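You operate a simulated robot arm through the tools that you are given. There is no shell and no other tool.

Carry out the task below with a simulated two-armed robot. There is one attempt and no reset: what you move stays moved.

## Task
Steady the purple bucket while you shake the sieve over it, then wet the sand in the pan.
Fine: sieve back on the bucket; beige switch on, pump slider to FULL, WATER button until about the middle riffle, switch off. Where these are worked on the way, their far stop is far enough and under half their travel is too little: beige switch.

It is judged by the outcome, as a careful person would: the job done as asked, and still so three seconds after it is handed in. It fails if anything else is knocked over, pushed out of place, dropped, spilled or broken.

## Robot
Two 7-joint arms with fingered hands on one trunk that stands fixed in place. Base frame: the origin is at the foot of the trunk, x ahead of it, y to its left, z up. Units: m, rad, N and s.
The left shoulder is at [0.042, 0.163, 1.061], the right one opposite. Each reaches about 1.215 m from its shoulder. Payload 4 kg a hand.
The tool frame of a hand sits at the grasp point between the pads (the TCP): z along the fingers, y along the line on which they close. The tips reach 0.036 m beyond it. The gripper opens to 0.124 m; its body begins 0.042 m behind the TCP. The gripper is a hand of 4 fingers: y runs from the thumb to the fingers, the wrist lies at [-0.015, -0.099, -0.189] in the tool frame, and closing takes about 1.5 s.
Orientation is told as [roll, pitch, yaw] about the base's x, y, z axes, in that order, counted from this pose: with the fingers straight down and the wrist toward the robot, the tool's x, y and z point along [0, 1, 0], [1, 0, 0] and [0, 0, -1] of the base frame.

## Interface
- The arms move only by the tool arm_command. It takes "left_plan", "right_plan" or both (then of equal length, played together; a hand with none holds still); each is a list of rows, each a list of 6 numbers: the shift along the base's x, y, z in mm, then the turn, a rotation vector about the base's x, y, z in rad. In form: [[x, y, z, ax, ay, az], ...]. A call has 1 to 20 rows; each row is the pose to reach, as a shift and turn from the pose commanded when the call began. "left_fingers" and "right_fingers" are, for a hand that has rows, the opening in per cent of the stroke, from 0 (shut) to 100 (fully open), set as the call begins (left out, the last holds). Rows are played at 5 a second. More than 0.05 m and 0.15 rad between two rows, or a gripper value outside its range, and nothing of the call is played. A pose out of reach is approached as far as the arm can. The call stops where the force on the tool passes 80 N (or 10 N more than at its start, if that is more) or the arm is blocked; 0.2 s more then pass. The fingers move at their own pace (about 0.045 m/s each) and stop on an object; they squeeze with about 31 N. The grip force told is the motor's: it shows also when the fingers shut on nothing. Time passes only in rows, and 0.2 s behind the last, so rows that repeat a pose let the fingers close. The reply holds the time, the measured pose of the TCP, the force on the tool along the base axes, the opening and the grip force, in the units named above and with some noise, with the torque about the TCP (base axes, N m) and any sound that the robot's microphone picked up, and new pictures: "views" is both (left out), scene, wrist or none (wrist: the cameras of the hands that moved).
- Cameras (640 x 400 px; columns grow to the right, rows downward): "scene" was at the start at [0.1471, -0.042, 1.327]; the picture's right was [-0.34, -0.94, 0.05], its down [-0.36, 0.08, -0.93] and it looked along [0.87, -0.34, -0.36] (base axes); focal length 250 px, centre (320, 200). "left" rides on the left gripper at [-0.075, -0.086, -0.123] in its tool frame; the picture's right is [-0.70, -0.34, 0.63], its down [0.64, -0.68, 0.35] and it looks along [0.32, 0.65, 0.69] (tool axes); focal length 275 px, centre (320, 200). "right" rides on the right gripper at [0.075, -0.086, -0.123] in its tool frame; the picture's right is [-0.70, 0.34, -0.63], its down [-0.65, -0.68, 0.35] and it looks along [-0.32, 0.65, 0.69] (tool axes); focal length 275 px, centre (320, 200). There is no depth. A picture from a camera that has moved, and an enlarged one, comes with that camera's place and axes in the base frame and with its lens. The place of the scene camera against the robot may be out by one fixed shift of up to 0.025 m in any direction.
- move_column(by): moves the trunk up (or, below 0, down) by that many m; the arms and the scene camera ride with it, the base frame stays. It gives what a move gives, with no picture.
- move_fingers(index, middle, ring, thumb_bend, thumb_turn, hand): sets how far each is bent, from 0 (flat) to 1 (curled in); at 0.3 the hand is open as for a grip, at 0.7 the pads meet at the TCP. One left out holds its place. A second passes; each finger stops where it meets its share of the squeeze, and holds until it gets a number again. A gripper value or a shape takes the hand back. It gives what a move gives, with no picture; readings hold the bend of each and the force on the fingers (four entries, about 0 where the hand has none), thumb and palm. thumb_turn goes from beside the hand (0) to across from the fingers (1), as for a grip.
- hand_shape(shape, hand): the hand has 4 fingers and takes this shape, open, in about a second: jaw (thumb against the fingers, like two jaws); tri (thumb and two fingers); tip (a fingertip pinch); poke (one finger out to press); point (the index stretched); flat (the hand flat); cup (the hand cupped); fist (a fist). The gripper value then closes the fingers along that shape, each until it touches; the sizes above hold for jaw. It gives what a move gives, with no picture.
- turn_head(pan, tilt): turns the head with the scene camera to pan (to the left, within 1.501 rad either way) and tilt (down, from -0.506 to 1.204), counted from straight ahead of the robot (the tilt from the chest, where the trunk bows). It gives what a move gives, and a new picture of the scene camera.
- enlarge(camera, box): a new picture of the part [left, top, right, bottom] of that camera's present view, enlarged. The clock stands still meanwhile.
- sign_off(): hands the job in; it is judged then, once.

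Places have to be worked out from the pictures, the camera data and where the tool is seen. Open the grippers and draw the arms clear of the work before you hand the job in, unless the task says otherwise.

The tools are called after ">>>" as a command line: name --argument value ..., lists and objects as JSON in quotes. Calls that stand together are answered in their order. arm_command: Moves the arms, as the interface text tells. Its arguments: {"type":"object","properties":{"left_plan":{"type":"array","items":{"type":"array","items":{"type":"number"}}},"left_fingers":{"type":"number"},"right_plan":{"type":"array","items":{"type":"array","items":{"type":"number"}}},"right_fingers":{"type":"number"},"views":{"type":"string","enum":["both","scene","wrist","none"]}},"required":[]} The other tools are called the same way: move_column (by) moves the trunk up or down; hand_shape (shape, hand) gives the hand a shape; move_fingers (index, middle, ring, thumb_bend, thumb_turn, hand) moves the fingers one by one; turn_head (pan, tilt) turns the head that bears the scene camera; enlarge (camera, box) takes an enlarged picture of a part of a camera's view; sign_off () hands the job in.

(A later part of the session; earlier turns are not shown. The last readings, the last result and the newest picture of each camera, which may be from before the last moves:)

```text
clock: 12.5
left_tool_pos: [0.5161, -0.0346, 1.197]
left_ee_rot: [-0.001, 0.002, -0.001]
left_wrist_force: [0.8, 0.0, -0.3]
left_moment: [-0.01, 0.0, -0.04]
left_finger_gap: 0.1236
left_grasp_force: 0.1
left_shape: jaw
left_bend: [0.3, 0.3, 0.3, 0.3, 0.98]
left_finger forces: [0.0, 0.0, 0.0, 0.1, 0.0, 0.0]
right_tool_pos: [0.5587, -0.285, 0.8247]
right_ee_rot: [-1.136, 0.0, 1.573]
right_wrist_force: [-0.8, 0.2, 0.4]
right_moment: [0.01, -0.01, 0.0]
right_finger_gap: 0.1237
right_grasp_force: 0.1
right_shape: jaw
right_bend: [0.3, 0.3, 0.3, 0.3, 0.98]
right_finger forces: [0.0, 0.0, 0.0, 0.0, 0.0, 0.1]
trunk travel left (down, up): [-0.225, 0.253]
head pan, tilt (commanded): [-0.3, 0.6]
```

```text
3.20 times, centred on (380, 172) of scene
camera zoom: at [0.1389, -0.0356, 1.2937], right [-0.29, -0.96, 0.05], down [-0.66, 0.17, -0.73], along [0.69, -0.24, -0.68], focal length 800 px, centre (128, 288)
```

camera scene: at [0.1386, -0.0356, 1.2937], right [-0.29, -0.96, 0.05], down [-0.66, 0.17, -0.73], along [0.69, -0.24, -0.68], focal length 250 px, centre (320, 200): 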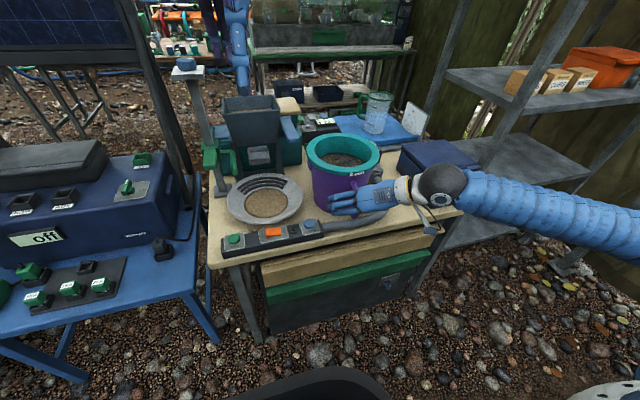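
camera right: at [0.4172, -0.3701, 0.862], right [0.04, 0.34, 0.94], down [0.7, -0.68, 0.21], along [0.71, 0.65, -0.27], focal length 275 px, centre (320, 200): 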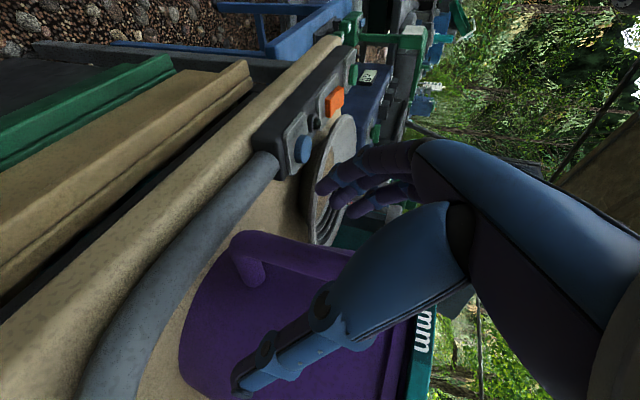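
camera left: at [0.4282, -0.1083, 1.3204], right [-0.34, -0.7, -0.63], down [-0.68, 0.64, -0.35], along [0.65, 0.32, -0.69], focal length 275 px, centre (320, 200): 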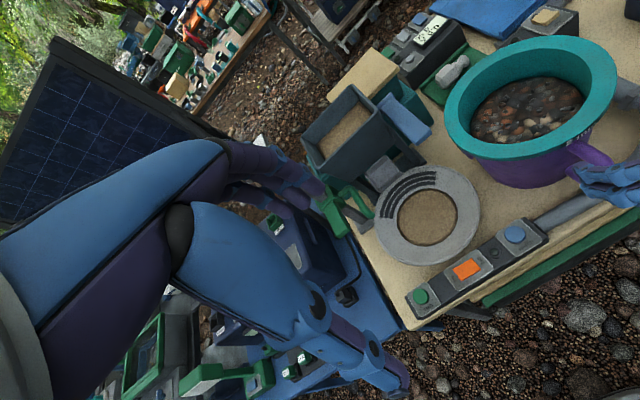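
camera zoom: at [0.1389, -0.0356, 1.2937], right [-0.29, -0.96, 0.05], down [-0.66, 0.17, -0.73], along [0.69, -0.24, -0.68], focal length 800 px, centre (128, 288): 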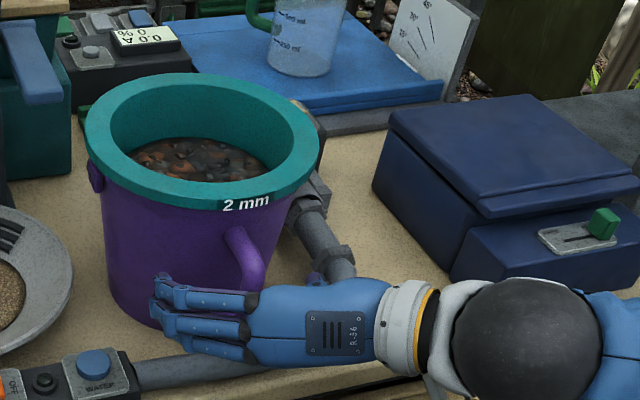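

The handle sits inside the open hand. I close the right hand on it while holding position.

>>> arm_command --right_plan '[[0, 0, 0, 0, 0, 0], [0, 0, 0, 0, 0, 0], [0, 0, 0, 0, 0, 0], [0, 0, 0, 0, 0, 0], [0, 0, 0, 0, 0, 0], [0, 0, 0, 0, 0, 0], [0, 0, 0, 0, 0, 0], [0, 0, 0, 0, 0, 0]]' --right_fingers 0 --views "both"

>>> enlarge --camera "left" --box '[420, 20, 640, 250]'

>>> enlarge --camera "scene" --box '[280, 110, 480, 235]'

```text
clock: 14.3
left_tool_pos: [0.5148, -0.035, 1.1971]
left_ee_rot: [0.0, 0.001, 0.0]
left_wrist_force: [0.2, 0.0, -0.8]
left_moment: [-0.01, 0.0, -0.01]
left_finger_gap: 0.1236
left_grasp_force: 0.0
left_shape: jaw
left_bend: [0.3, 0.3, 0.3, 0.3, 0.98]
left_finger forces: [0.0, 0.1, 0.0, 0.0, 0.0, 0.0]
right_tool_pos: [0.5596, -0.285, 0.8246]
right_ee_rot: [-1.136, 0.001, 1.571]
right_wrist_force: [0.4, -0.5, 1.8]
right_moment: [0.22, -0.03, 0.17]
right_finger_gap: 0.0102
right_grasp_force: 26.6
right_shape: jaw
right_bend: [0.7, 0.7, 0.7, 0.62, 1.0]
right_finger forces: [18.6, 3.8, 2.3, 0.0, 28.6, 0.1]
trunk travel left (down, up): [-0.225, 0.253]
head pan, tilt (commanded): [-0.3, 0.6]
camera scene: at [0.1386, -0.0358, 1.2937], right [-0.29, -0.96, 0.04], down [-0.66, 0.17, -0.73], along [0.69, -0.24, -0.68], focal length 250 px, centre (320, 200)
camera right: at [0.4158, -0.3702, 0.8075], right [-0.28, 0.34, 0.9], down [0.59, -0.68, 0.44], along [0.76, 0.65, -0.01], focal length 275 px, centre (320, 200)
```

scene: 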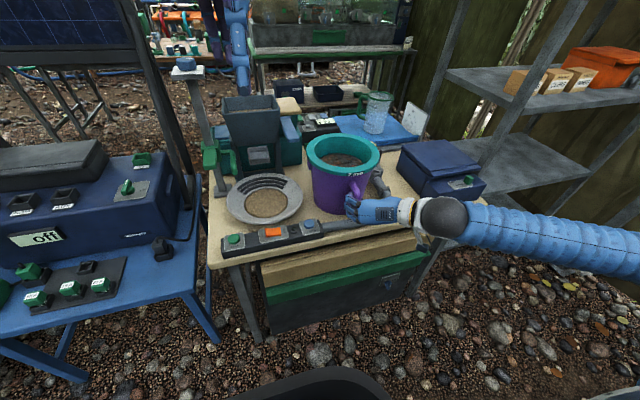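
right: 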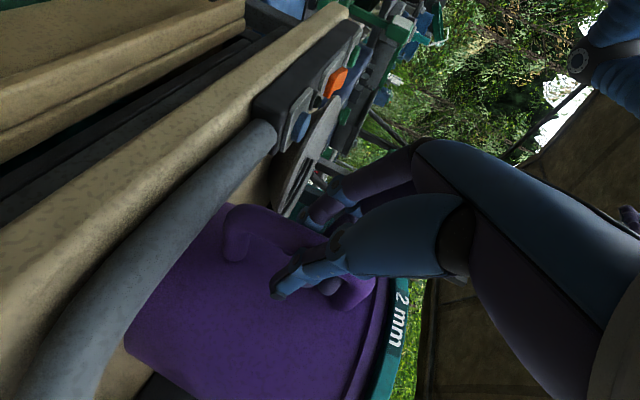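

```text
1.74 times, centred on (530, 135) of left
camera zoom: at [0.4287, -0.1085, 1.3201], right [-0.34, -0.7, -0.63], down [-0.68, 0.64, -0.35], along [0.65, 0.32, -0.69], focal length 479 px, centre (-45, 313)
```

zoom: 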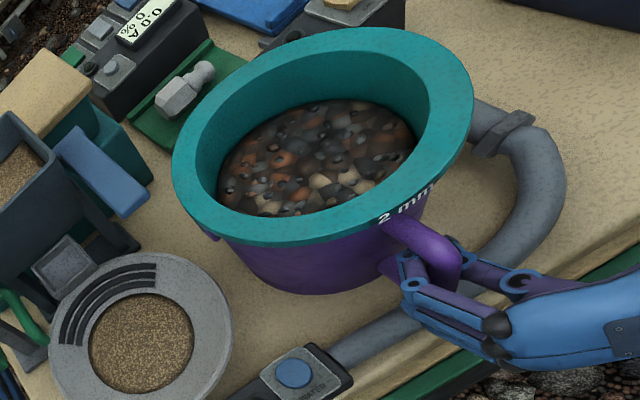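

```text
3.20 times, centred on (380, 172) of scene
camera zoom: at [0.1386, -0.0358, 1.2937], right [-0.29, -0.96, 0.04], down [-0.66, 0.17, -0.73], along [0.69, -0.24, -0.68], focal length 800 px, centre (128, 288)
```

zoom: 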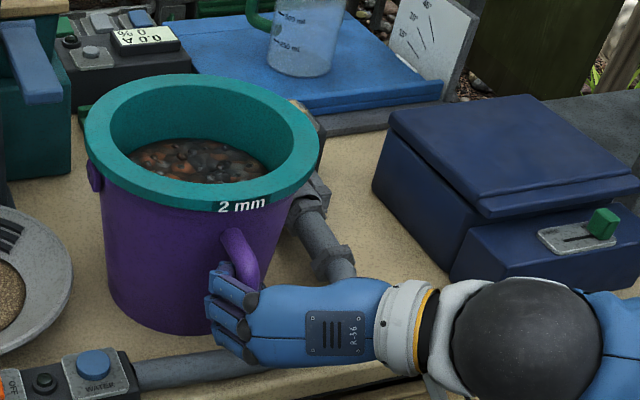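

The handle is gripped (thumb 29 N, index 19 N). Ring centre computes to (0.700, -0.282), top z≈0.904, outer radius ≈0.104. I bring the left hand above the rim at azimuth 135° (thumb outside, fingers inside), yawed -45°.

>>> arm_command --left_plan '[[10, -10, 0, 0, 0, -0.131], [28, -40, -10, 0, 0, -0.262], [50, -75, -30, 0, 0, -0.393], [75, -110, -60, 0, 0, -0.524], [97, -145, -90, 0, 0, -0.655], [117, -180, -120, 0, 0, -0.785], [117, -180, -147, 0, 0, -0.785], [117, -180, -147, 0, 0, -0.785]]' --views "both"

>>> enlarge --camera "left" --box '[240, 120, 640, 400]'

>>> enlarge --camera "scene" --box '[240, 80, 440, 205]'

```text
refused: row 4 steps farther than a row can; nothing moved
```

```text
1.43 times, centred on (440, 260) of left
camera zoom: at [0.4287, -0.1085, 1.3201], right [-0.34, -0.7, -0.63], down [-0.68, 0.64, -0.35], along [0.65, 0.32, -0.69], focal length 393 px, centre (149, 114)
```

zoom: 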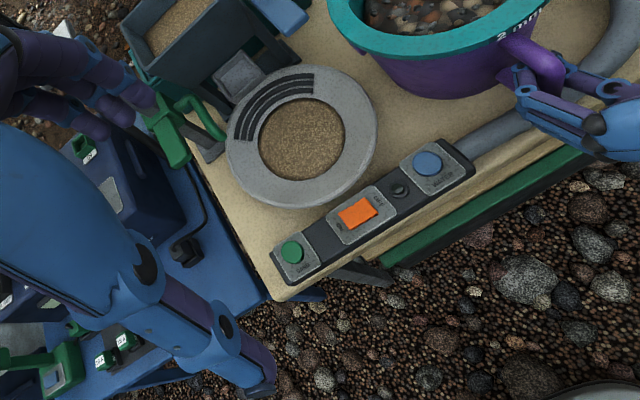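

```text
3.20 times, centred on (340, 142) of scene
camera zoom: at [0.1386, -0.0358, 1.2937], right [-0.29, -0.96, 0.04], down [-0.66, 0.17, -0.73], along [0.69, -0.24, -0.68], focal length 800 px, centre (256, 384)
```

zoom: 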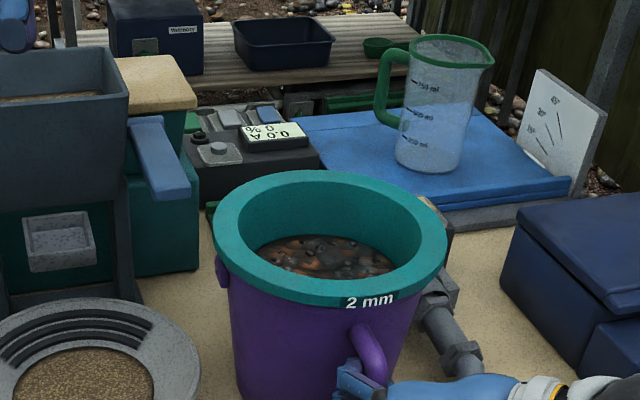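

One row was slightly too long; I spread the same motion over more rows.

>>> arm_command --left_plan '[[10, -15, 0, 0, 0, -0.1], [22, -35, -5, 0, 0, -0.2], [36, -58, -15, 0, 0, -0.3], [50, -80, -30, 0, 0, -0.4], [65, -103, -47, 0, 0, -0.5], [80, -125, -65, 0, 0, -0.6], [95, -148, -85, 0, 0, -0.7], [108, -168, -105, 0, 0, -0.785], [117, -180, -130, 0, 0, -0.785], [117, -180, -147, 0, 0, -0.785], [117, -180, -147, 0, 0, -0.785]]' --views "both"

>>> enlarge --camera "left" --box '[240, 120, 640, 400]'

>>> enlarge --camera "scene" --box '[240, 80, 440, 205]'

```text
clock: 16.7
left_tool_pos: [0.6289, -0.2149, 1.053]
left_ee_rot: [0.0, -0.001, -0.785]
left_wrist_force: [-0.2, 0.3, -0.2]
left_moment: [-0.01, -0.03, -0.01]
left_finger_gap: 0.1238
left_grasp_force: 0.0
left_shape: jaw
left_bend: [0.3, 0.3, 0.3, 0.3, 0.98]
left_finger forces: [0.0, 0.0, 0.0, 0.0, 0.0, 0.1]
right_tool_pos: [0.5576, -0.2855, 0.8235]
right_ee_rot: [-1.137, 0.001, 1.572]
right_wrist_force: [-0.1, 0.7, 4.5]
right_moment: [0.26, -0.07, 0.2]
right_finger_gap: 0.0093
right_grasp_force: 30.9
right_shape: jaw
right_bend: [0.7, 0.7, 0.7, 0.63, 1.0]
right_finger forces: [22.9, 5.9, 3.1, 0.0, 33.9, 0.0]
trunk travel left (down, up): [-0.225, 0.253]
head pan, tilt (commanded): [-0.3, 0.6]
camera scene: at [0.1386, -0.0357, 1.2937], right [-0.29, -0.96, 0.05], down [-0.66, 0.17, -0.73], along [0.69, -0.24, -0.68], focal length 250 px, centre (320, 200)
camera left: at [0.5157, -0.2084, 1.1747], right [-0.73, -0.25, -0.63], down [-0.03, 0.94, -0.35], along [0.68, -0.24, -0.69], focal length 275 px, centre (320, 200)
```

scene: 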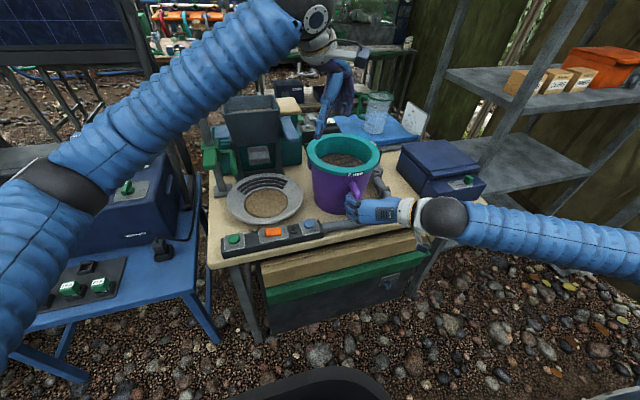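
left: 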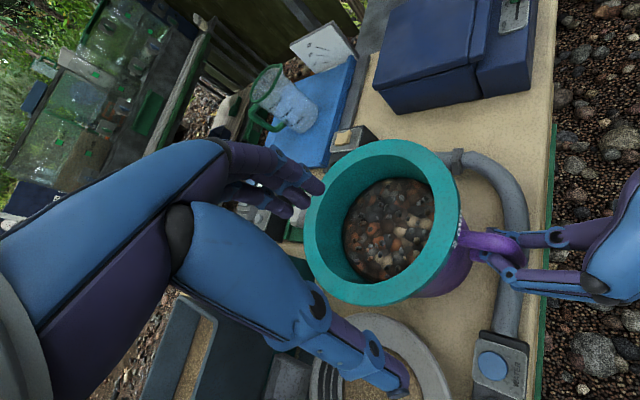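

```text
1.43 times, centred on (440, 260) of left
camera zoom: at [0.5157, -0.2084, 1.1747], right [-0.73, -0.25, -0.63], down [-0.03, 0.94, -0.35], along [0.68, -0.24, -0.69], focal length 393 px, centre (149, 114)
```

zoom: 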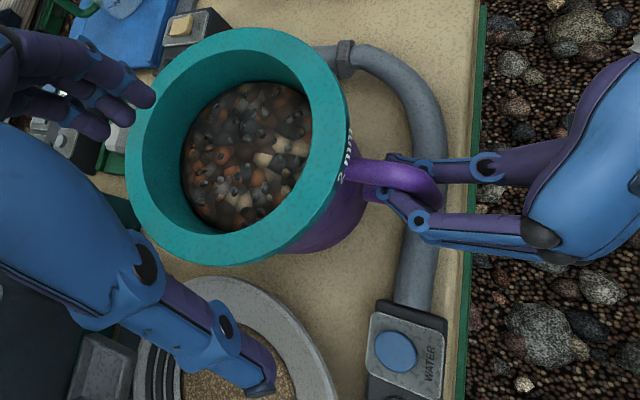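

```text
3.20 times, centred on (340, 142) of scene
camera zoom: at [0.1386, -0.0357, 1.2937], right [-0.29, -0.96, 0.05], down [-0.66, 0.17, -0.73], along [0.69, -0.24, -0.68], focal length 800 px, centre (256, 384)
```

zoom: 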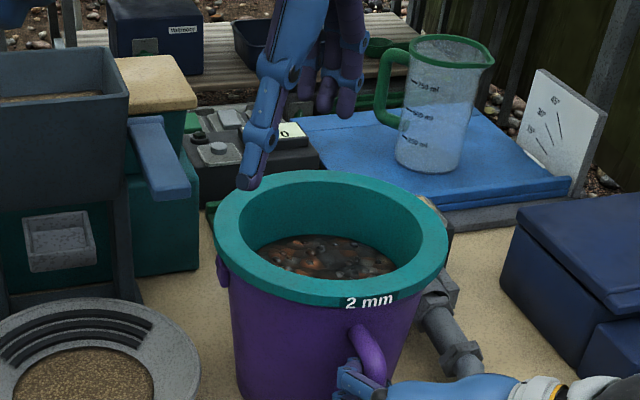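

Ring centre refined to (0.700, -0.284), R≈0.102. I lower the left hand so the rim sits between thumb (outside) and fingers (inside), TCP to about (0.633, -0.217, 0.905).

>>> arm_command --left_plan '[[2, -1, -35, 0, 0, 0], [4, -2, -70, 0, 0, 0], [4, -2, -100, 0, 0, 0], [4, -2, -120, 0, 0, 0], [4, -2, -135, 0, 0, 0], [4, -2, -148, 0, 0, 0], [4, -2, -148, 0, 0, 0]]' --views "both"

>>> enlarge --camera "left" --box '[160, 120, 560, 400]'

>>> enlarge --camera "scene" --box '[240, 80, 440, 205]'

```text
clock: 18.3
left_tool_pos: [0.6322, -0.2172, 0.9046]
left_ee_rot: [0.002, 0.001, -0.785]
left_wrist_force: [0.1, 0.3, 0.5]
left_moment: [0.01, 0.01, 0.0]
left_finger_gap: 0.1237
left_grasp_force: 0.1
left_shape: jaw
left_bend: [0.3, 0.3, 0.3, 0.3, 0.98]
left_finger forces: [0.0, 0.0, 0.0, 0.1, 0.0, 0.0]
right_tool_pos: [0.5584, -0.2851, 0.8244]
right_ee_rot: [-1.136, 0.002, 1.57]
right_wrist_force: [-0.5, 1.4, 4.1]
right_moment: [0.24, -0.06, 0.21]
right_finger_gap: 0.0093
right_grasp_force: 30.8
right_shape: jaw
right_bend: [0.7, 0.7, 0.7, 0.63, 1.0]
right_finger forces: [22.7, 6.0, 3.2, 0.0, 34.0, 0.0]
trunk travel left (down, up): [-0.225, 0.253]
head pan, tilt (commanded): [-0.3, 0.6]
camera scene: at [0.1386, -0.0357, 1.2937], right [-0.29, -0.96, 0.05], down [-0.66, 0.17, -0.73], along [0.69, -0.24, -0.68], focal length 250 px, centre (320, 200)
camera left: at [0.5188, -0.2079, 1.0256], right [-0.73, -0.25, -0.63], down [-0.03, 0.94, -0.35], along [0.68, -0.24, -0.69], focal length 275 px, centre (320, 200)
```

scene: 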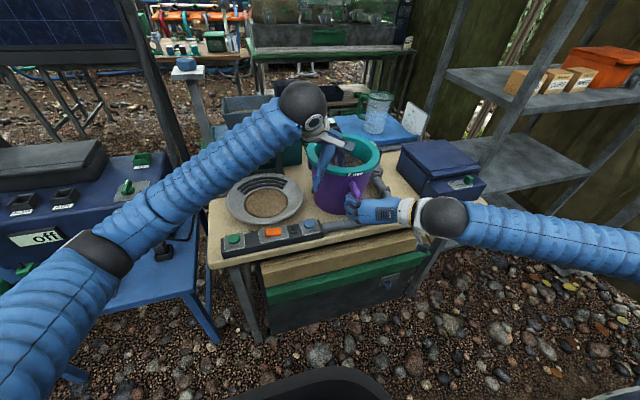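
left: 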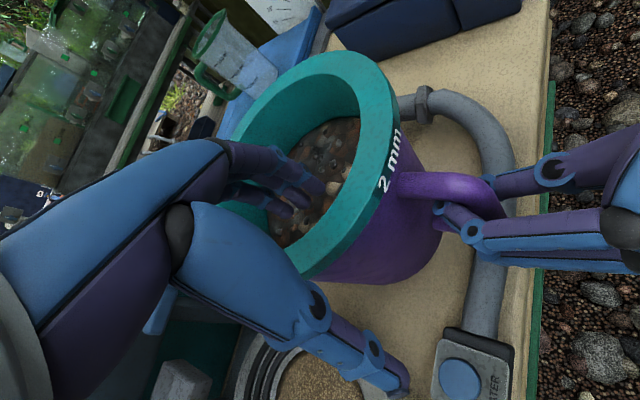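

```text
1.43 times, centred on (360, 260) of left
camera zoom: at [0.5188, -0.2079, 1.0256], right [-0.73, -0.25, -0.63], down [-0.03, 0.94, -0.35], along [0.68, -0.24, -0.69], focal length 393 px, centre (263, 114)
```

zoom: 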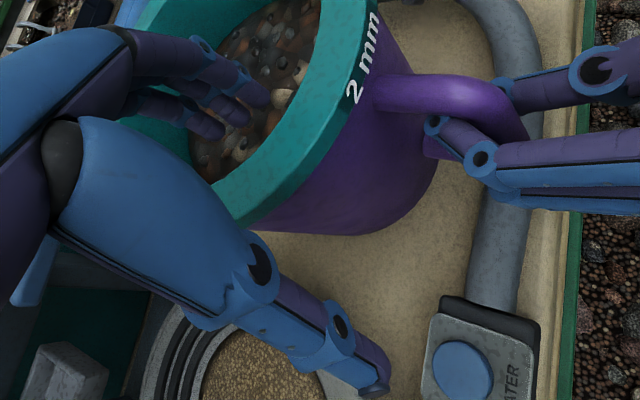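

```text
3.20 times, centred on (340, 142) of scene
camera zoom: at [0.1386, -0.0357, 1.2937], right [-0.29, -0.96, 0.05], down [-0.66, 0.17, -0.73], along [0.69, -0.24, -0.68], focal length 800 px, centre (256, 384)
```

zoom: 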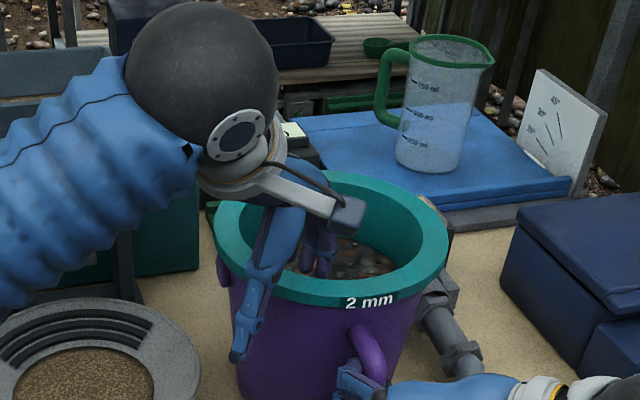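

The thumb is outside and the fingers inside the rim. I close the left hand on the ring.

>>> arm_command --left_plan '[[0, 0, 0, 0, 0, 0], [0, 0, 0, 0, 0, 0], [0, 0, 0, 0, 0, 0], [0, 0, 0, 0, 0, 0], [0, 0, 0, 0, 0, 0], [0, 0, 0, 0, 0, 0], [0, 0, 0, 0, 0, 0], [0, 0, 0, 0, 0, 0]]' --left_fingers 0 --views "both"

>>> enlarge --camera "left" --box '[160, 120, 560, 400]'

>>> enlarge --camera "scene" --box '[240, 80, 440, 205]'

```text
clock: 20.1
left_tool_pos: [0.6331, -0.2175, 0.9039]
left_ee_rot: [0.0, 0.0, -0.786]
left_wrist_force: [-2.2, 1.1, 2.3]
left_moment: [-0.61, -0.64, -0.26]
left_finger_gap: 0.0339
left_grasp_force: 31.4
left_shape: jaw
left_bend: [0.48, 0.53, 0.46, 0.64, 1.0]
left_finger forces: [18.1, 11.3, 4.4, 0.1, 36.0, 0.0]
right_tool_pos: [0.5586, -0.286, 0.8254]
right_ee_rot: [-1.137, 0.004, 1.57]
right_wrist_force: [1.9, -0.3, 3.0]
right_moment: [0.21, -0.11, 0.13]
right_finger_gap: 0.0092
right_grasp_force: 31.1
right_shape: jaw
right_bend: [0.7, 0.7, 0.7, 0.63, 1.0]
right_finger forces: [23.5, 6.3, 3.4, 0.1, 34.2, 0.0]
trunk travel left (down, up): [-0.225, 0.253]
head pan, tilt (commanded): [-0.3, 0.6]
camera scene: at [0.1384, -0.0356, 1.2938], right [-0.29, -0.96, 0.05], down [-0.66, 0.17, -0.73], along [0.69, -0.24, -0.68], focal length 250 px, centre (320, 200)
camera left: at [0.5185, -0.2079, 1.0261], right [-0.73, -0.25, -0.63], down [-0.03, 0.94, -0.35], along [0.68, -0.24, -0.69], focal length 275 px, centre (320, 200)
```

scene: 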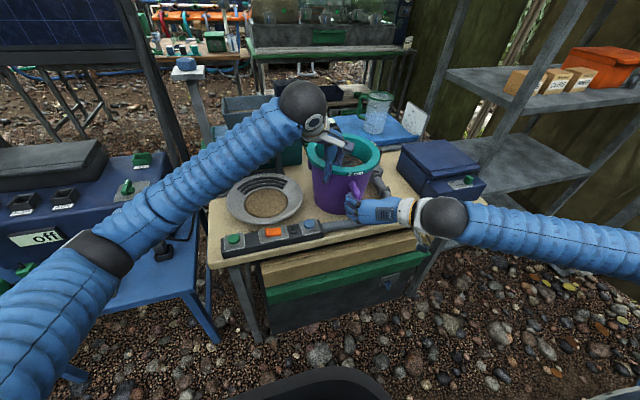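
left: 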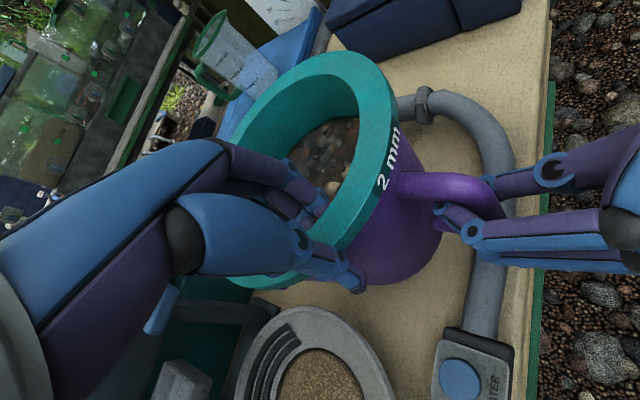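

```text
1.43 times, centred on (360, 260) of left
camera zoom: at [0.5185, -0.2079, 1.0261], right [-0.73, -0.25, -0.63], down [-0.03, 0.94, -0.35], along [0.68, -0.24, -0.69], focal length 393 px, centre (263, 114)
```

zoom: 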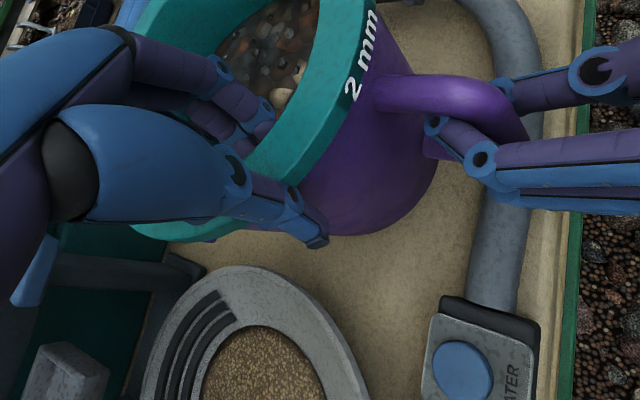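

```text
3.20 times, centred on (340, 142) of scene
camera zoom: at [0.1384, -0.0356, 1.2938], right [-0.29, -0.96, 0.05], down [-0.66, 0.17, -0.73], along [0.69, -0.24, -0.68], focal length 800 px, centre (256, 384)
```

zoom: 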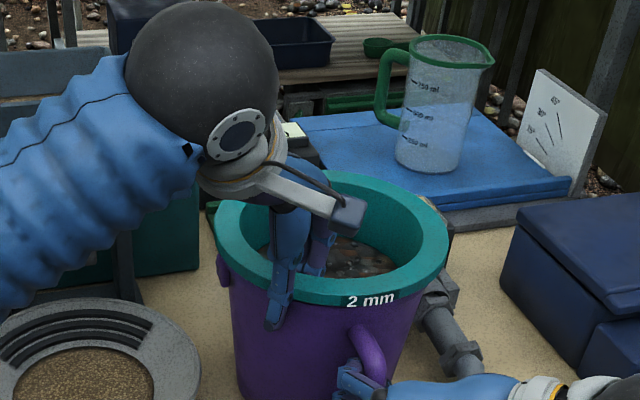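

The rim is gripped with 31 N. I lift gently 10 mm to test whether the sieve comes free and how heavy it is.

>>> arm_command --left_plan '[[0, 0, 4, 0, 0, 0], [0, 0, 8, 0, 0, 0], [0, 0, 12, 0, 0, 0], [0, 0, 12, 0, 0, 0]]' --views "both"

>>> enlarge --camera "scene" --box '[240, 80, 440, 205]'

```text
clock: 21.1
left_tool_pos: [0.6346, -0.2166, 0.9149]
left_ee_rot: [0.0, 0.0, -0.785]
left_wrist_force: [-1.4, -0.2, 0.7]
left_moment: [-0.48, -0.32, -0.2]
left_finger_gap: 0.0319
left_grasp_force: 31.0
left_shape: jaw
left_bend: [0.48, 0.53, 0.46, 0.65, 1.0]
left_finger forces: [17.9, 10.2, 4.8, 0.1, 34.3, 0.0]
right_tool_pos: [0.5585, -0.2865, 0.8245]
right_ee_rot: [-1.137, 0.002, 1.571]
right_wrist_force: [0.2, 0.1, 4.3]
right_moment: [0.26, -0.05, 0.15]
right_finger_gap: 0.0092
right_grasp_force: 30.7
right_shape: jaw
right_bend: [0.7, 0.7, 0.7, 0.63, 1.0]
right_finger forces: [23.3, 6.2, 3.3, 0.0, 34.1, 0.1]
trunk travel left (down, up): [-0.225, 0.253]
head pan, tilt (commanded): [-0.3, 0.6]
camera scene: at [0.1385, -0.0357, 1.2937], right [-0.29, -0.96, 0.05], down [-0.66, 0.17, -0.73], along [0.69, -0.24, -0.68], focal length 250 px, centre (320, 200)
camera left: at [0.5198, -0.2084, 1.0371], right [-0.73, -0.25, -0.63], down [-0.03, 0.94, -0.35], along [0.68, -0.24, -0.69], focal length 275 px, centre (320, 200)
```

scene: 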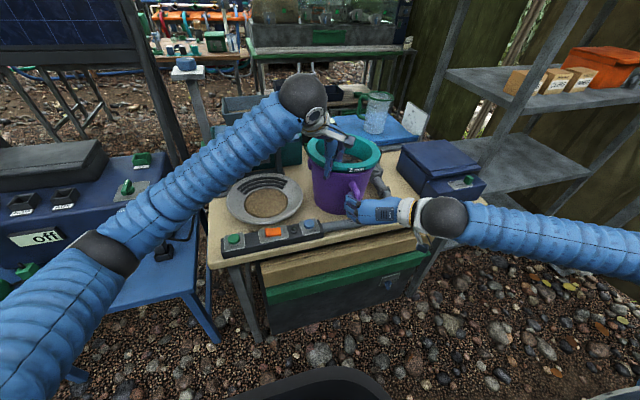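
left: 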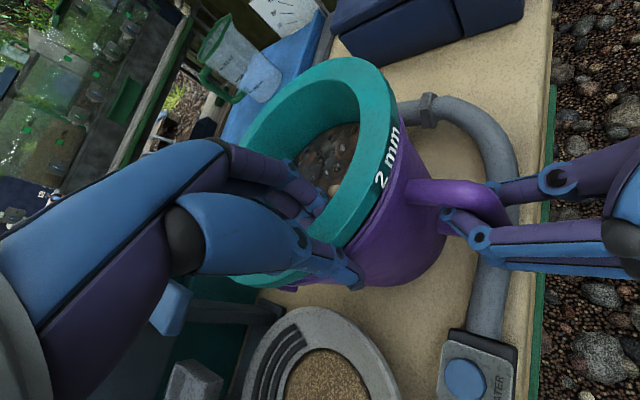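

```text
3.20 times, centred on (340, 142) of scene
camera zoom: at [0.1385, -0.0357, 1.2937], right [-0.29, -0.96, 0.05], down [-0.66, 0.17, -0.73], along [0.69, -0.24, -0.68], focal length 800 px, centre (256, 384)
```

zoom: 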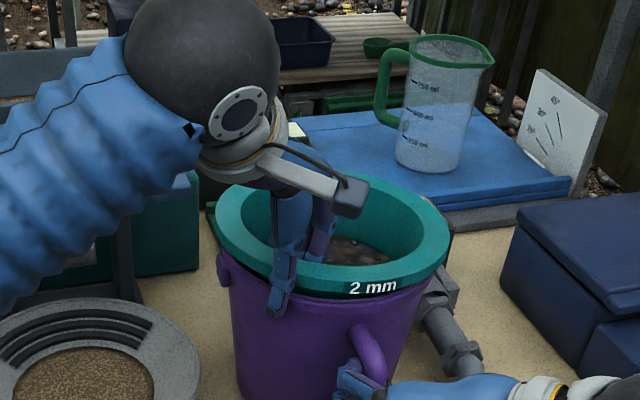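

The grip side rose but the far side still rests on the bucket, so the sieve droops slightly about the grip. I lift a bit more to see whether the tilt settles.

>>> arm_command --left_plan '[[0, 0, 5, 0, 0, 0], [0, 0, 10, 0, 0, 0], [0, 0, 15, 0, 0, 0], [0, 0, 15, 0, 0, 0]]' --views "wrist"

>>> enlarge --camera "scene" --box '[240, 80, 440, 205]'

```text
clock: 22.1
left_tool_pos: [0.6349, -0.2173, 0.9297]
left_ee_rot: [0.0, 0.0, -0.782]
left_wrist_force: [-3.5, 1.2, 0.4]
left_moment: [-0.26, -0.01, -0.24]
left_finger_gap: 0.0297
left_grasp_force: 31.3
left_shape: jaw
left_bend: [0.48, 0.53, 0.46, 0.65, 1.0]
left_finger forces: [16.8, 9.6, 5.0, 0.1, 35.4, 0.0]
right_tool_pos: [0.558, -0.2848, 0.8232]
right_ee_rot: [-1.135, 0.002, 1.571]
right_wrist_force: [2.4, 0.3, 3.2]
right_moment: [0.25, -0.11, 0.13]
right_finger_gap: 0.0091
right_grasp_force: 31.4
right_shape: jaw
right_bend: [0.7, 0.7, 0.7, 0.63, 1.0]
right_finger forces: [23.7, 6.4, 3.2, 0.1, 34.1, 0.0]
trunk travel left (down, up): [-0.225, 0.253]
head pan, tilt (commanded): [-0.3, 0.6]
camera left: at [0.5204, -0.209, 1.0515], right [-0.73, -0.25, -0.63], down [-0.03, 0.94, -0.35], along [0.68, -0.24, -0.69], focal length 275 px, centre (320, 200)
```

left: 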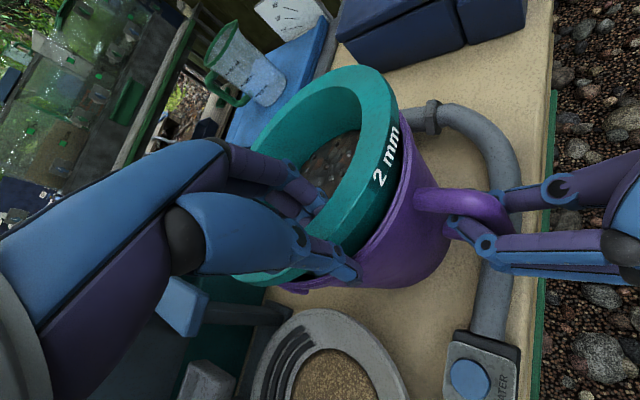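

```text
3.20 times, centred on (340, 142) of scene
camera zoom: at [0.1385, -0.0356, 1.2937], right [-0.29, -0.96, 0.05], down [-0.66, 0.17, -0.73], along [0.69, -0.24, -0.68], focal length 800 px, centre (256, 384)
```

zoom: 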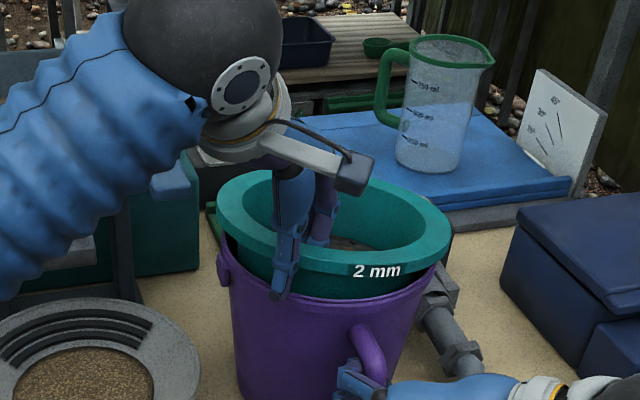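

The sieve pivots in the grip with its far side on the bucket rim; it should settle when the thumb tip reaches the tapered skirt under the flange. I tilt the hand (wrist outward, tips inward) about the grip point to level the sieve and see if it carries.

>>> arm_command --left_plan '[[0, 0, 2, -0.06, -0.06, 0], [0, 0, 4, -0.12, -0.12, 0], [0, 0, 6, -0.18, -0.18, 0], [0, 0, 6, -0.18, -0.18, 0]]' --views "wrist"

>>> enlarge --camera "scene" --box '[240, 80, 440, 205]'

```text
clock: 23.1
left_tool_pos: [0.6335, -0.2148, 0.9346]
left_ee_rot: [0.001, -0.254, -0.785]
left_wrist_force: [-6.3, 2.3, -4.1]
left_moment: [0.05, 0.42, -0.43]
left_finger_gap: 0.0219
left_grasp_force: 31.2
left_shape: jaw
left_bend: [0.5, 0.54, 0.45, 0.78, 1.0]
left_finger forces: [20.0, 11.6, 7.8, 0.0, 44.2, 0.1]
right_tool_pos: [0.5581, -0.2847, 0.8227]
right_ee_rot: [-1.134, 0.002, 1.57]
right_wrist_force: [7.9, 0.2, 5.7]
right_moment: [0.22, -0.17, -0.01]
right_finger_gap: 0.0091
right_grasp_force: 30.5
right_shape: jaw
right_bend: [0.7, 0.7, 0.7, 0.63, 1.0]
right_finger forces: [25.6, 7.8, 2.9, 0.1, 34.0, 0.0]
trunk travel left (down, up): [-0.225, 0.253]
head pan, tilt (commanded): [-0.3, 0.6]
camera left: at [0.4999, -0.188, 1.0323], right [-0.61, -0.38, -0.7], down [0.05, 0.86, -0.51], along [0.79, -0.34, -0.51], focal length 275 px, centre (320, 200)
```

left: 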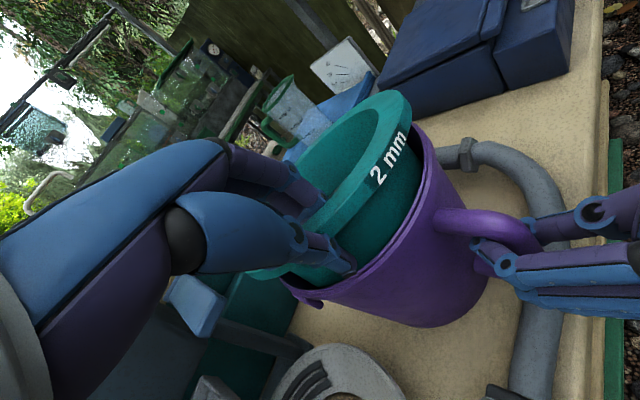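

```text
3.20 times, centred on (340, 142) of scene
camera zoom: at [0.1387, -0.0358, 1.2937], right [-0.29, -0.96, 0.05], down [-0.66, 0.17, -0.73], along [0.69, -0.24, -0.68], focal length 800 px, centre (256, 384)
```

zoom: 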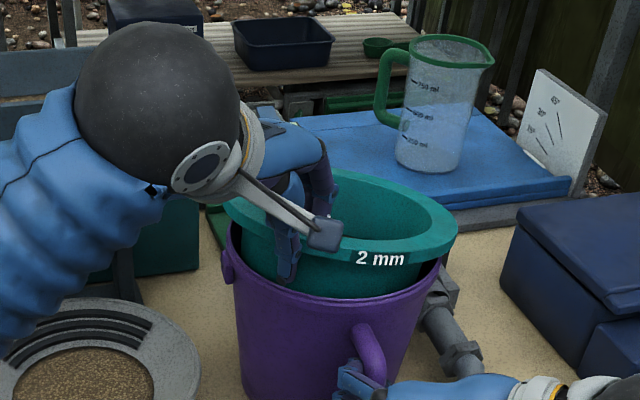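

The thumb has moved under the flange onto the skirt (a much better hold). I keep tilting while lifting to see whether the far side now comes up.

>>> arm_command --left_plan '[[0, 0, 5, -0.05, -0.05, 0], [0, 0, 10, -0.1, -0.1, 0], [0, 0, 15, -0.13, -0.13, 0], [0, 0, 15, -0.13, -0.13, 0]]' --views "wrist"

>>> enlarge --camera "scene" --box '[240, 80, 440, 205]'

```text
clock: 24.1
left_tool_pos: [0.6336, -0.2173, 0.9509]
left_ee_rot: [0.0, -0.436, -0.782]
left_wrist_force: [0.2, -1.5, -4.9]
left_moment: [0.16, 0.34, -0.14]
left_finger_gap: 0.0193
left_grasp_force: 30.9
left_shape: jaw
left_bend: [0.5, 0.56, 0.46, 0.78, 1.0]
left_finger forces: [21.6, 7.5, 6.6, 0.0, 28.2, 0.2]
right_tool_pos: [0.5577, -0.2859, 0.8237]
right_ee_rot: [-1.135, -0.001, 1.571]
right_wrist_force: [-2.1, 0.4, 3.4]
right_moment: [0.2, -0.1, 0.19]
right_finger_gap: 0.0087
right_grasp_force: 30.9
right_shape: jaw
right_bend: [0.7, 0.7, 0.7, 0.63, 1.0]
right_finger forces: [23.4, 6.6, 3.6, 0.0, 35.0, 0.1]
trunk travel left (down, up): [-0.225, 0.253]
head pan, tilt (commanded): [-0.3, 0.6]
camera left: at [0.4888, -0.1776, 1.0247], right [-0.52, -0.47, -0.72], down [0.12, 0.79, -0.6], along [0.85, -0.4, -0.35], focal length 275 px, centre (320, 200)
```

left: 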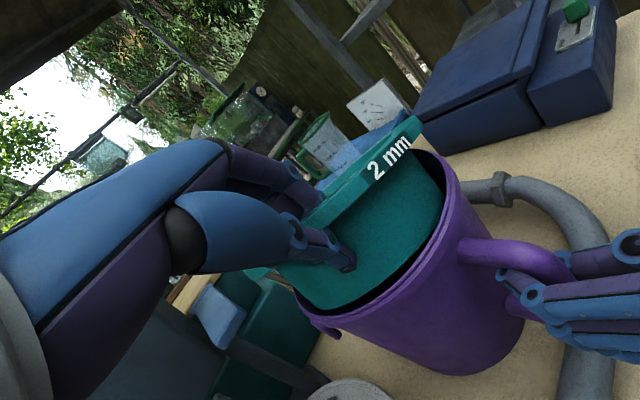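

```text
3.20 times, centred on (340, 142) of scene
camera zoom: at [0.1387, -0.036, 1.2936], right [-0.29, -0.96, 0.04], down [-0.66, 0.17, -0.73], along [0.69, -0.24, -0.68], focal length 800 px, centre (256, 384)
```

zoom: 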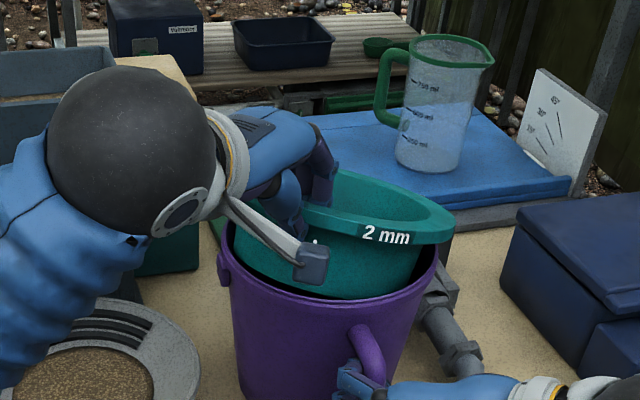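

The sieve is now carried (about 5 N weight) and nearly free. I continue lifting while levelling it.

>>> arm_command --left_plan '[[0, 0, 7, -0.04, -0.04, 0], [0, 0, 14, -0.08, -0.08, 0], [0, 0, 21, -0.12, -0.12, 0], [0, 0, 26, -0.12, -0.12, 0], [0, 0, 26, -0.12, -0.12, 0]]' --views "both"

>>> enlarge --camera "scene" --box '[240, 80, 440, 205]'

```text
clock: 25.3
left_tool_pos: [0.6336, -0.2167, 0.9771]
left_ee_rot: [0.0, -0.608, -0.782]
left_wrist_force: [-0.1, 0.7, -5.6]
left_moment: [0.33, 0.37, 0.0]
left_finger_gap: 0.0191
left_grasp_force: 31.4
left_shape: jaw
left_bend: [0.51, 0.57, 0.47, 0.77, 1.0]
left_finger forces: [22.7, 6.7, 5.7, 0.1, 30.4, 0.1]
right_tool_pos: [0.5579, -0.2841, 0.8239]
right_ee_rot: [-1.133, 0.001, 1.57]
right_wrist_force: [-0.1, 1.0, 4.0]
right_moment: [0.27, -0.12, 0.11]
right_finger_gap: 0.0088
right_grasp_force: 31.0
right_shape: jaw
right_bend: [0.7, 0.7, 0.7, 0.63, 1.0]
right_finger forces: [25.6, 7.2, 3.7, 0.0, 34.9, 0.0]
trunk travel left (down, up): [-0.225, 0.253]
head pan, tilt (commanded): [-0.3, 0.6]
camera scene: at [0.1389, -0.0357, 1.2936], right [-0.29, -0.96, 0.05], down [-0.66, 0.17, -0.73], along [0.69, -0.24, -0.68], focal length 250 px, centre (320, 200)
camera left: at [0.4819, -0.1697, 1.0275], right [-0.43, -0.55, -0.71], down [0.2, 0.71, -0.67], along [0.88, -0.43, -0.2], focal length 275 px, centre (320, 200)
```

scene: 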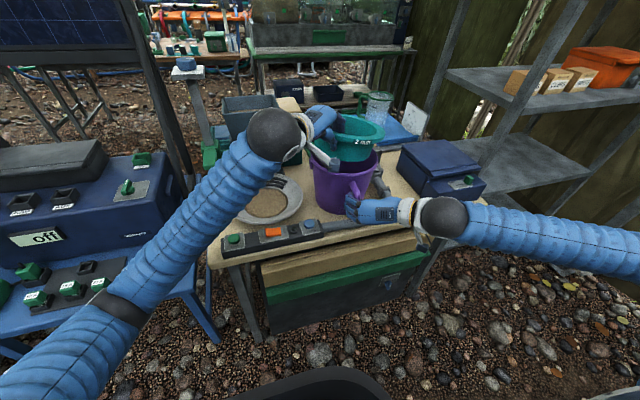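
left: 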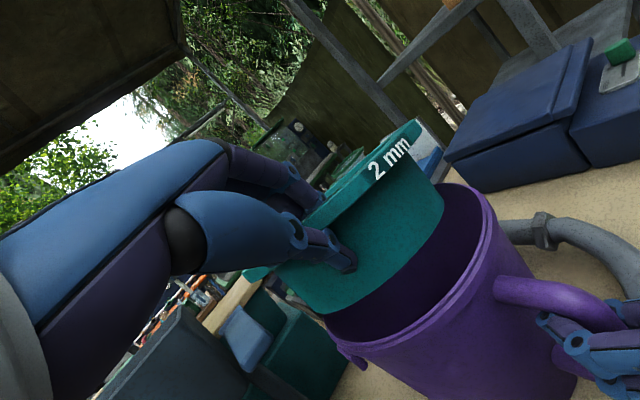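

```text
3.20 times, centred on (340, 142) of scene
camera zoom: at [0.1389, -0.0357, 1.2936], right [-0.29, -0.96, 0.05], down [-0.66, 0.17, -0.73], along [0.69, -0.24, -0.68], focal length 800 px, centre (256, 384)
```

zoom: 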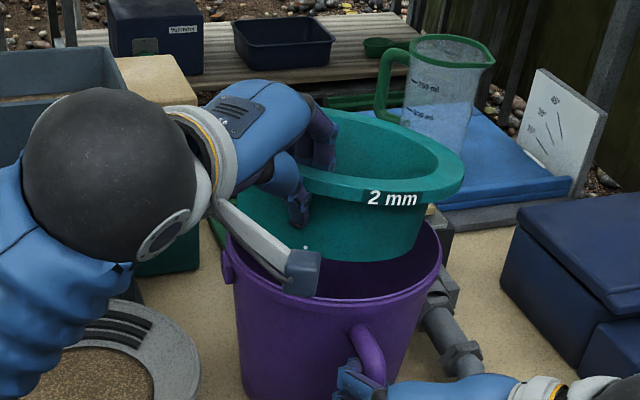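

The sieve is held level, clear above the bucket and centred (weight ≈5.6 N). I do a gentle test shake along the grip's closing direction while the right hand keeps the bucket still.

>>> arm_command --left_plan '[[7, -7, 0, 0, 0, 0], [-7, 7, 0, 0, 0, 0], [8, -8, 0, 0, 0, 0], [-8, 8, 0, 0, 0, 0], [10, -10, 0, 0, 0, 0], [-10, 10, 0, 0, 0, 0], [10, -10, 0, 0, 0, 0], [-10, 10, 0, 0, 0, 0], [0, 0, 0, 0, 0, 0]]' --views "both"

>>> enlarge --camera "scene" --box '[240, 80, 440, 205]'

```text
clock: 27.3
left_tool_pos: [0.6338, -0.2185, 0.9794]
left_ee_rot: [-0.002, -0.609, -0.783]
left_wrist_force: [-0.3, -1.0, -4.8]
left_moment: [0.27, 0.33, -0.02]
left_finger_gap: 0.0192
left_grasp_force: 31.9
left_shape: jaw
left_bend: [0.51, 0.57, 0.47, 0.77, 1.0]
left_finger forces: [22.0, 6.4, 5.2, 0.1, 30.4, 0.0]
right_tool_pos: [0.5575, -0.2864, 0.8243]
right_ee_rot: [-1.137, 0.0, 1.57]
right_wrist_force: [0.3, 0.8, 2.9]
right_moment: [0.25, -0.08, 0.06]
right_finger_gap: 0.0085
right_grasp_force: 31.0
right_shape: jaw
right_bend: [0.7, 0.7, 0.7, 0.63, 1.0]
right_finger forces: [26.6, 6.8, 4.3, 0.0, 35.9, 0.1]
trunk travel left (down, up): [-0.225, 0.253]
head pan, tilt (commanded): [-0.3, 0.6]
camera scene: at [0.1387, -0.0366, 1.2937], right [-0.29, -0.96, 0.04], down [-0.66, 0.17, -0.73], along [0.69, -0.24, -0.68], focal length 250 px, centre (320, 200)
camera left: at [0.4816, -0.1707, 1.0304], right [-0.43, -0.55, -0.71], down [0.2, 0.71, -0.67], along [0.88, -0.43, -0.2], focal length 275 px, centre (320, 200)
```

scene: 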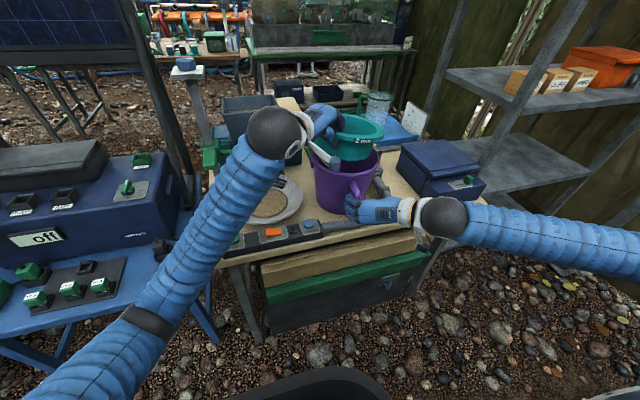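
left: 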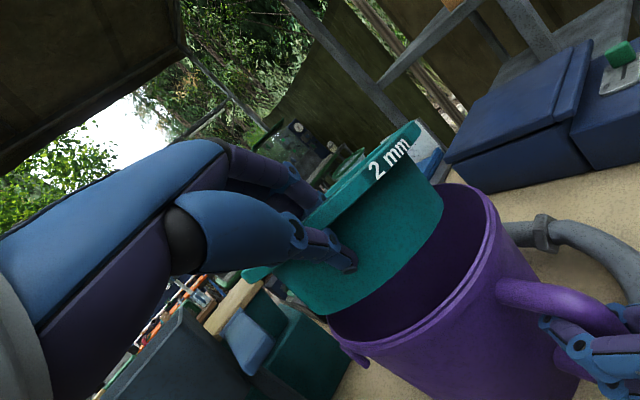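

```text
3.20 times, centred on (340, 142) of scene
camera zoom: at [0.1387, -0.0366, 1.2937], right [-0.29, -0.96, 0.04], down [-0.66, 0.17, -0.73], along [0.69, -0.24, -0.68], focal length 800 px, centre (256, 384)
```

zoom: 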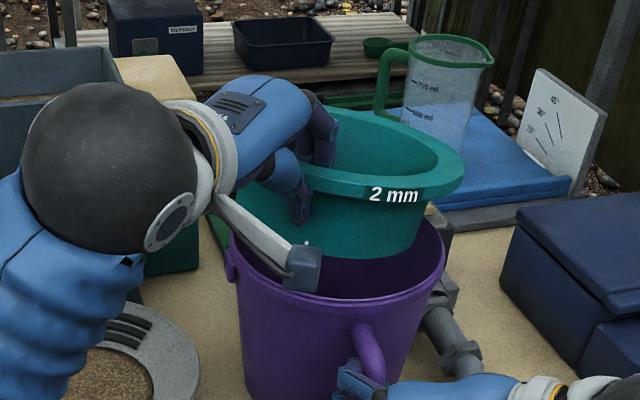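

The grip stayed stable. Now the real shake: about ±20 mm, ten strokes.

>>> arm_command --left_plan '[[13, -13, 0, 0, 0, 0], [-13, 13, 0, 0, 0, 0], [14, -14, 0, 0, 0, 0], [-14, 14, 0, 0, 0, 0], [14, -14, 0, 0, 0, 0], [-14, 14, 0, 0, 0, 0], [14, -14, 0, 0, 0, 0], [-14, 14, 0, 0, 0, 0], [14, -14, 0, 0, 0, 0], [-14, 14, 0, 0, 0, 0], [14, -14, 0, 0, 0, 0], [-14, 14, 0, 0, 0, 0], [14, -14, 0, 0, 0, 0], [-14, 14, 0, 0, 0, 0], [14, -14, 0, 0, 0, 0], [-14, 14, 0, 0, 0, 0], [14, -14, 0, 0, 0, 0], [-14, 14, 0, 0, 0, 0], [0, 0, 0, 0, 0, 0], [0, 0, 0, 0, 0, 0]]' --views "both"

>>> enlarge --camera "scene" --box '[240, 80, 440, 205]'

```text
clock: 31.5
left_tool_pos: [0.636, -0.2146, 0.9789]
left_ee_rot: [-0.002, -0.609, -0.785]
left_wrist_force: [-0.1, -0.1, -3.9]
left_moment: [0.23, 0.27, 0.0]
left_finger_gap: 0.0191
left_grasp_force: 30.5
left_shape: jaw
left_bend: [0.51, 0.57, 0.49, 0.76, 1.0]
left_finger forces: [20.7, 5.5, 4.6, 0.1, 29.4, 0.0]
right_tool_pos: [0.5582, -0.2847, 0.8233]
right_ee_rot: [-1.134, 0.001, 1.569]
right_wrist_force: [-1.4, 0.0, 4.5]
right_moment: [0.21, -0.09, -0.01]
right_finger_gap: 0.0077
right_grasp_force: 31.3
right_shape: jaw
right_bend: [0.7, 0.7, 0.7, 0.63, 1.0]
right_finger forces: [27.8, 7.6, 4.0, 0.1, 37.5, 0.0]
trunk travel left (down, up): [-0.225, 0.253]
head pan, tilt (commanded): [-0.3, 0.6]
camera scene: at [0.1388, -0.0353, 1.2937], right [-0.29, -0.96, 0.05], down [-0.66, 0.17, -0.73], along [0.69, -0.24, -0.68], focal length 250 px, centre (320, 200)
camera left: at [0.4834, -0.1674, 1.0298], right [-0.43, -0.55, -0.71], down [0.2, 0.71, -0.67], along [0.88, -0.43, -0.2], focal length 275 px, centre (320, 200)
```

scene: 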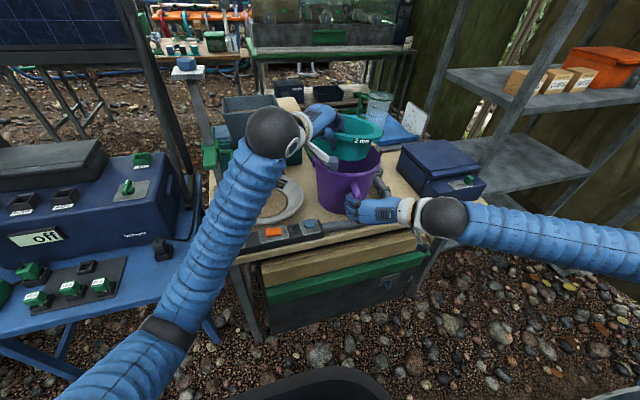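
left: 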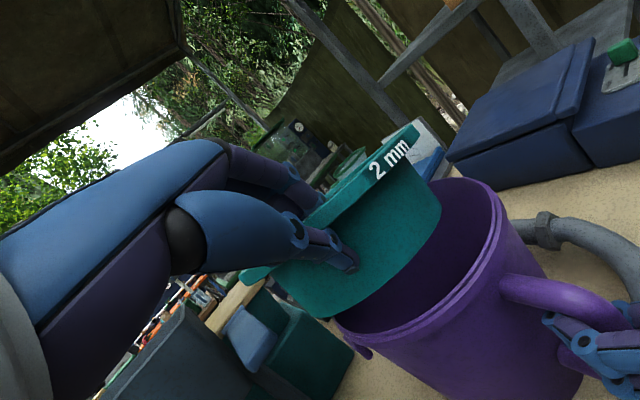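

```text
3.20 times, centred on (340, 142) of scene
camera zoom: at [0.1388, -0.0353, 1.2937], right [-0.29, -0.96, 0.05], down [-0.66, 0.17, -0.73], along [0.69, -0.24, -0.68], focal length 800 px, centre (256, 384)
```

zoom: 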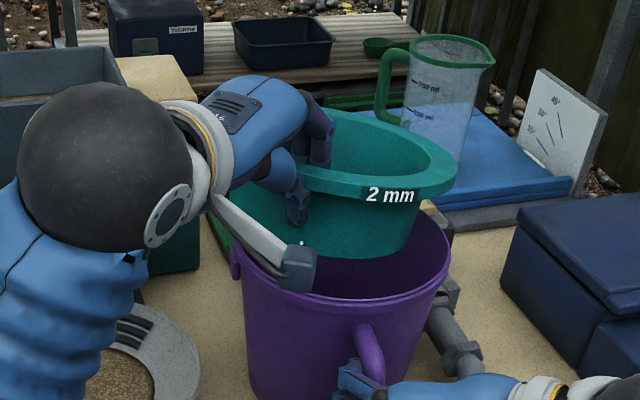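

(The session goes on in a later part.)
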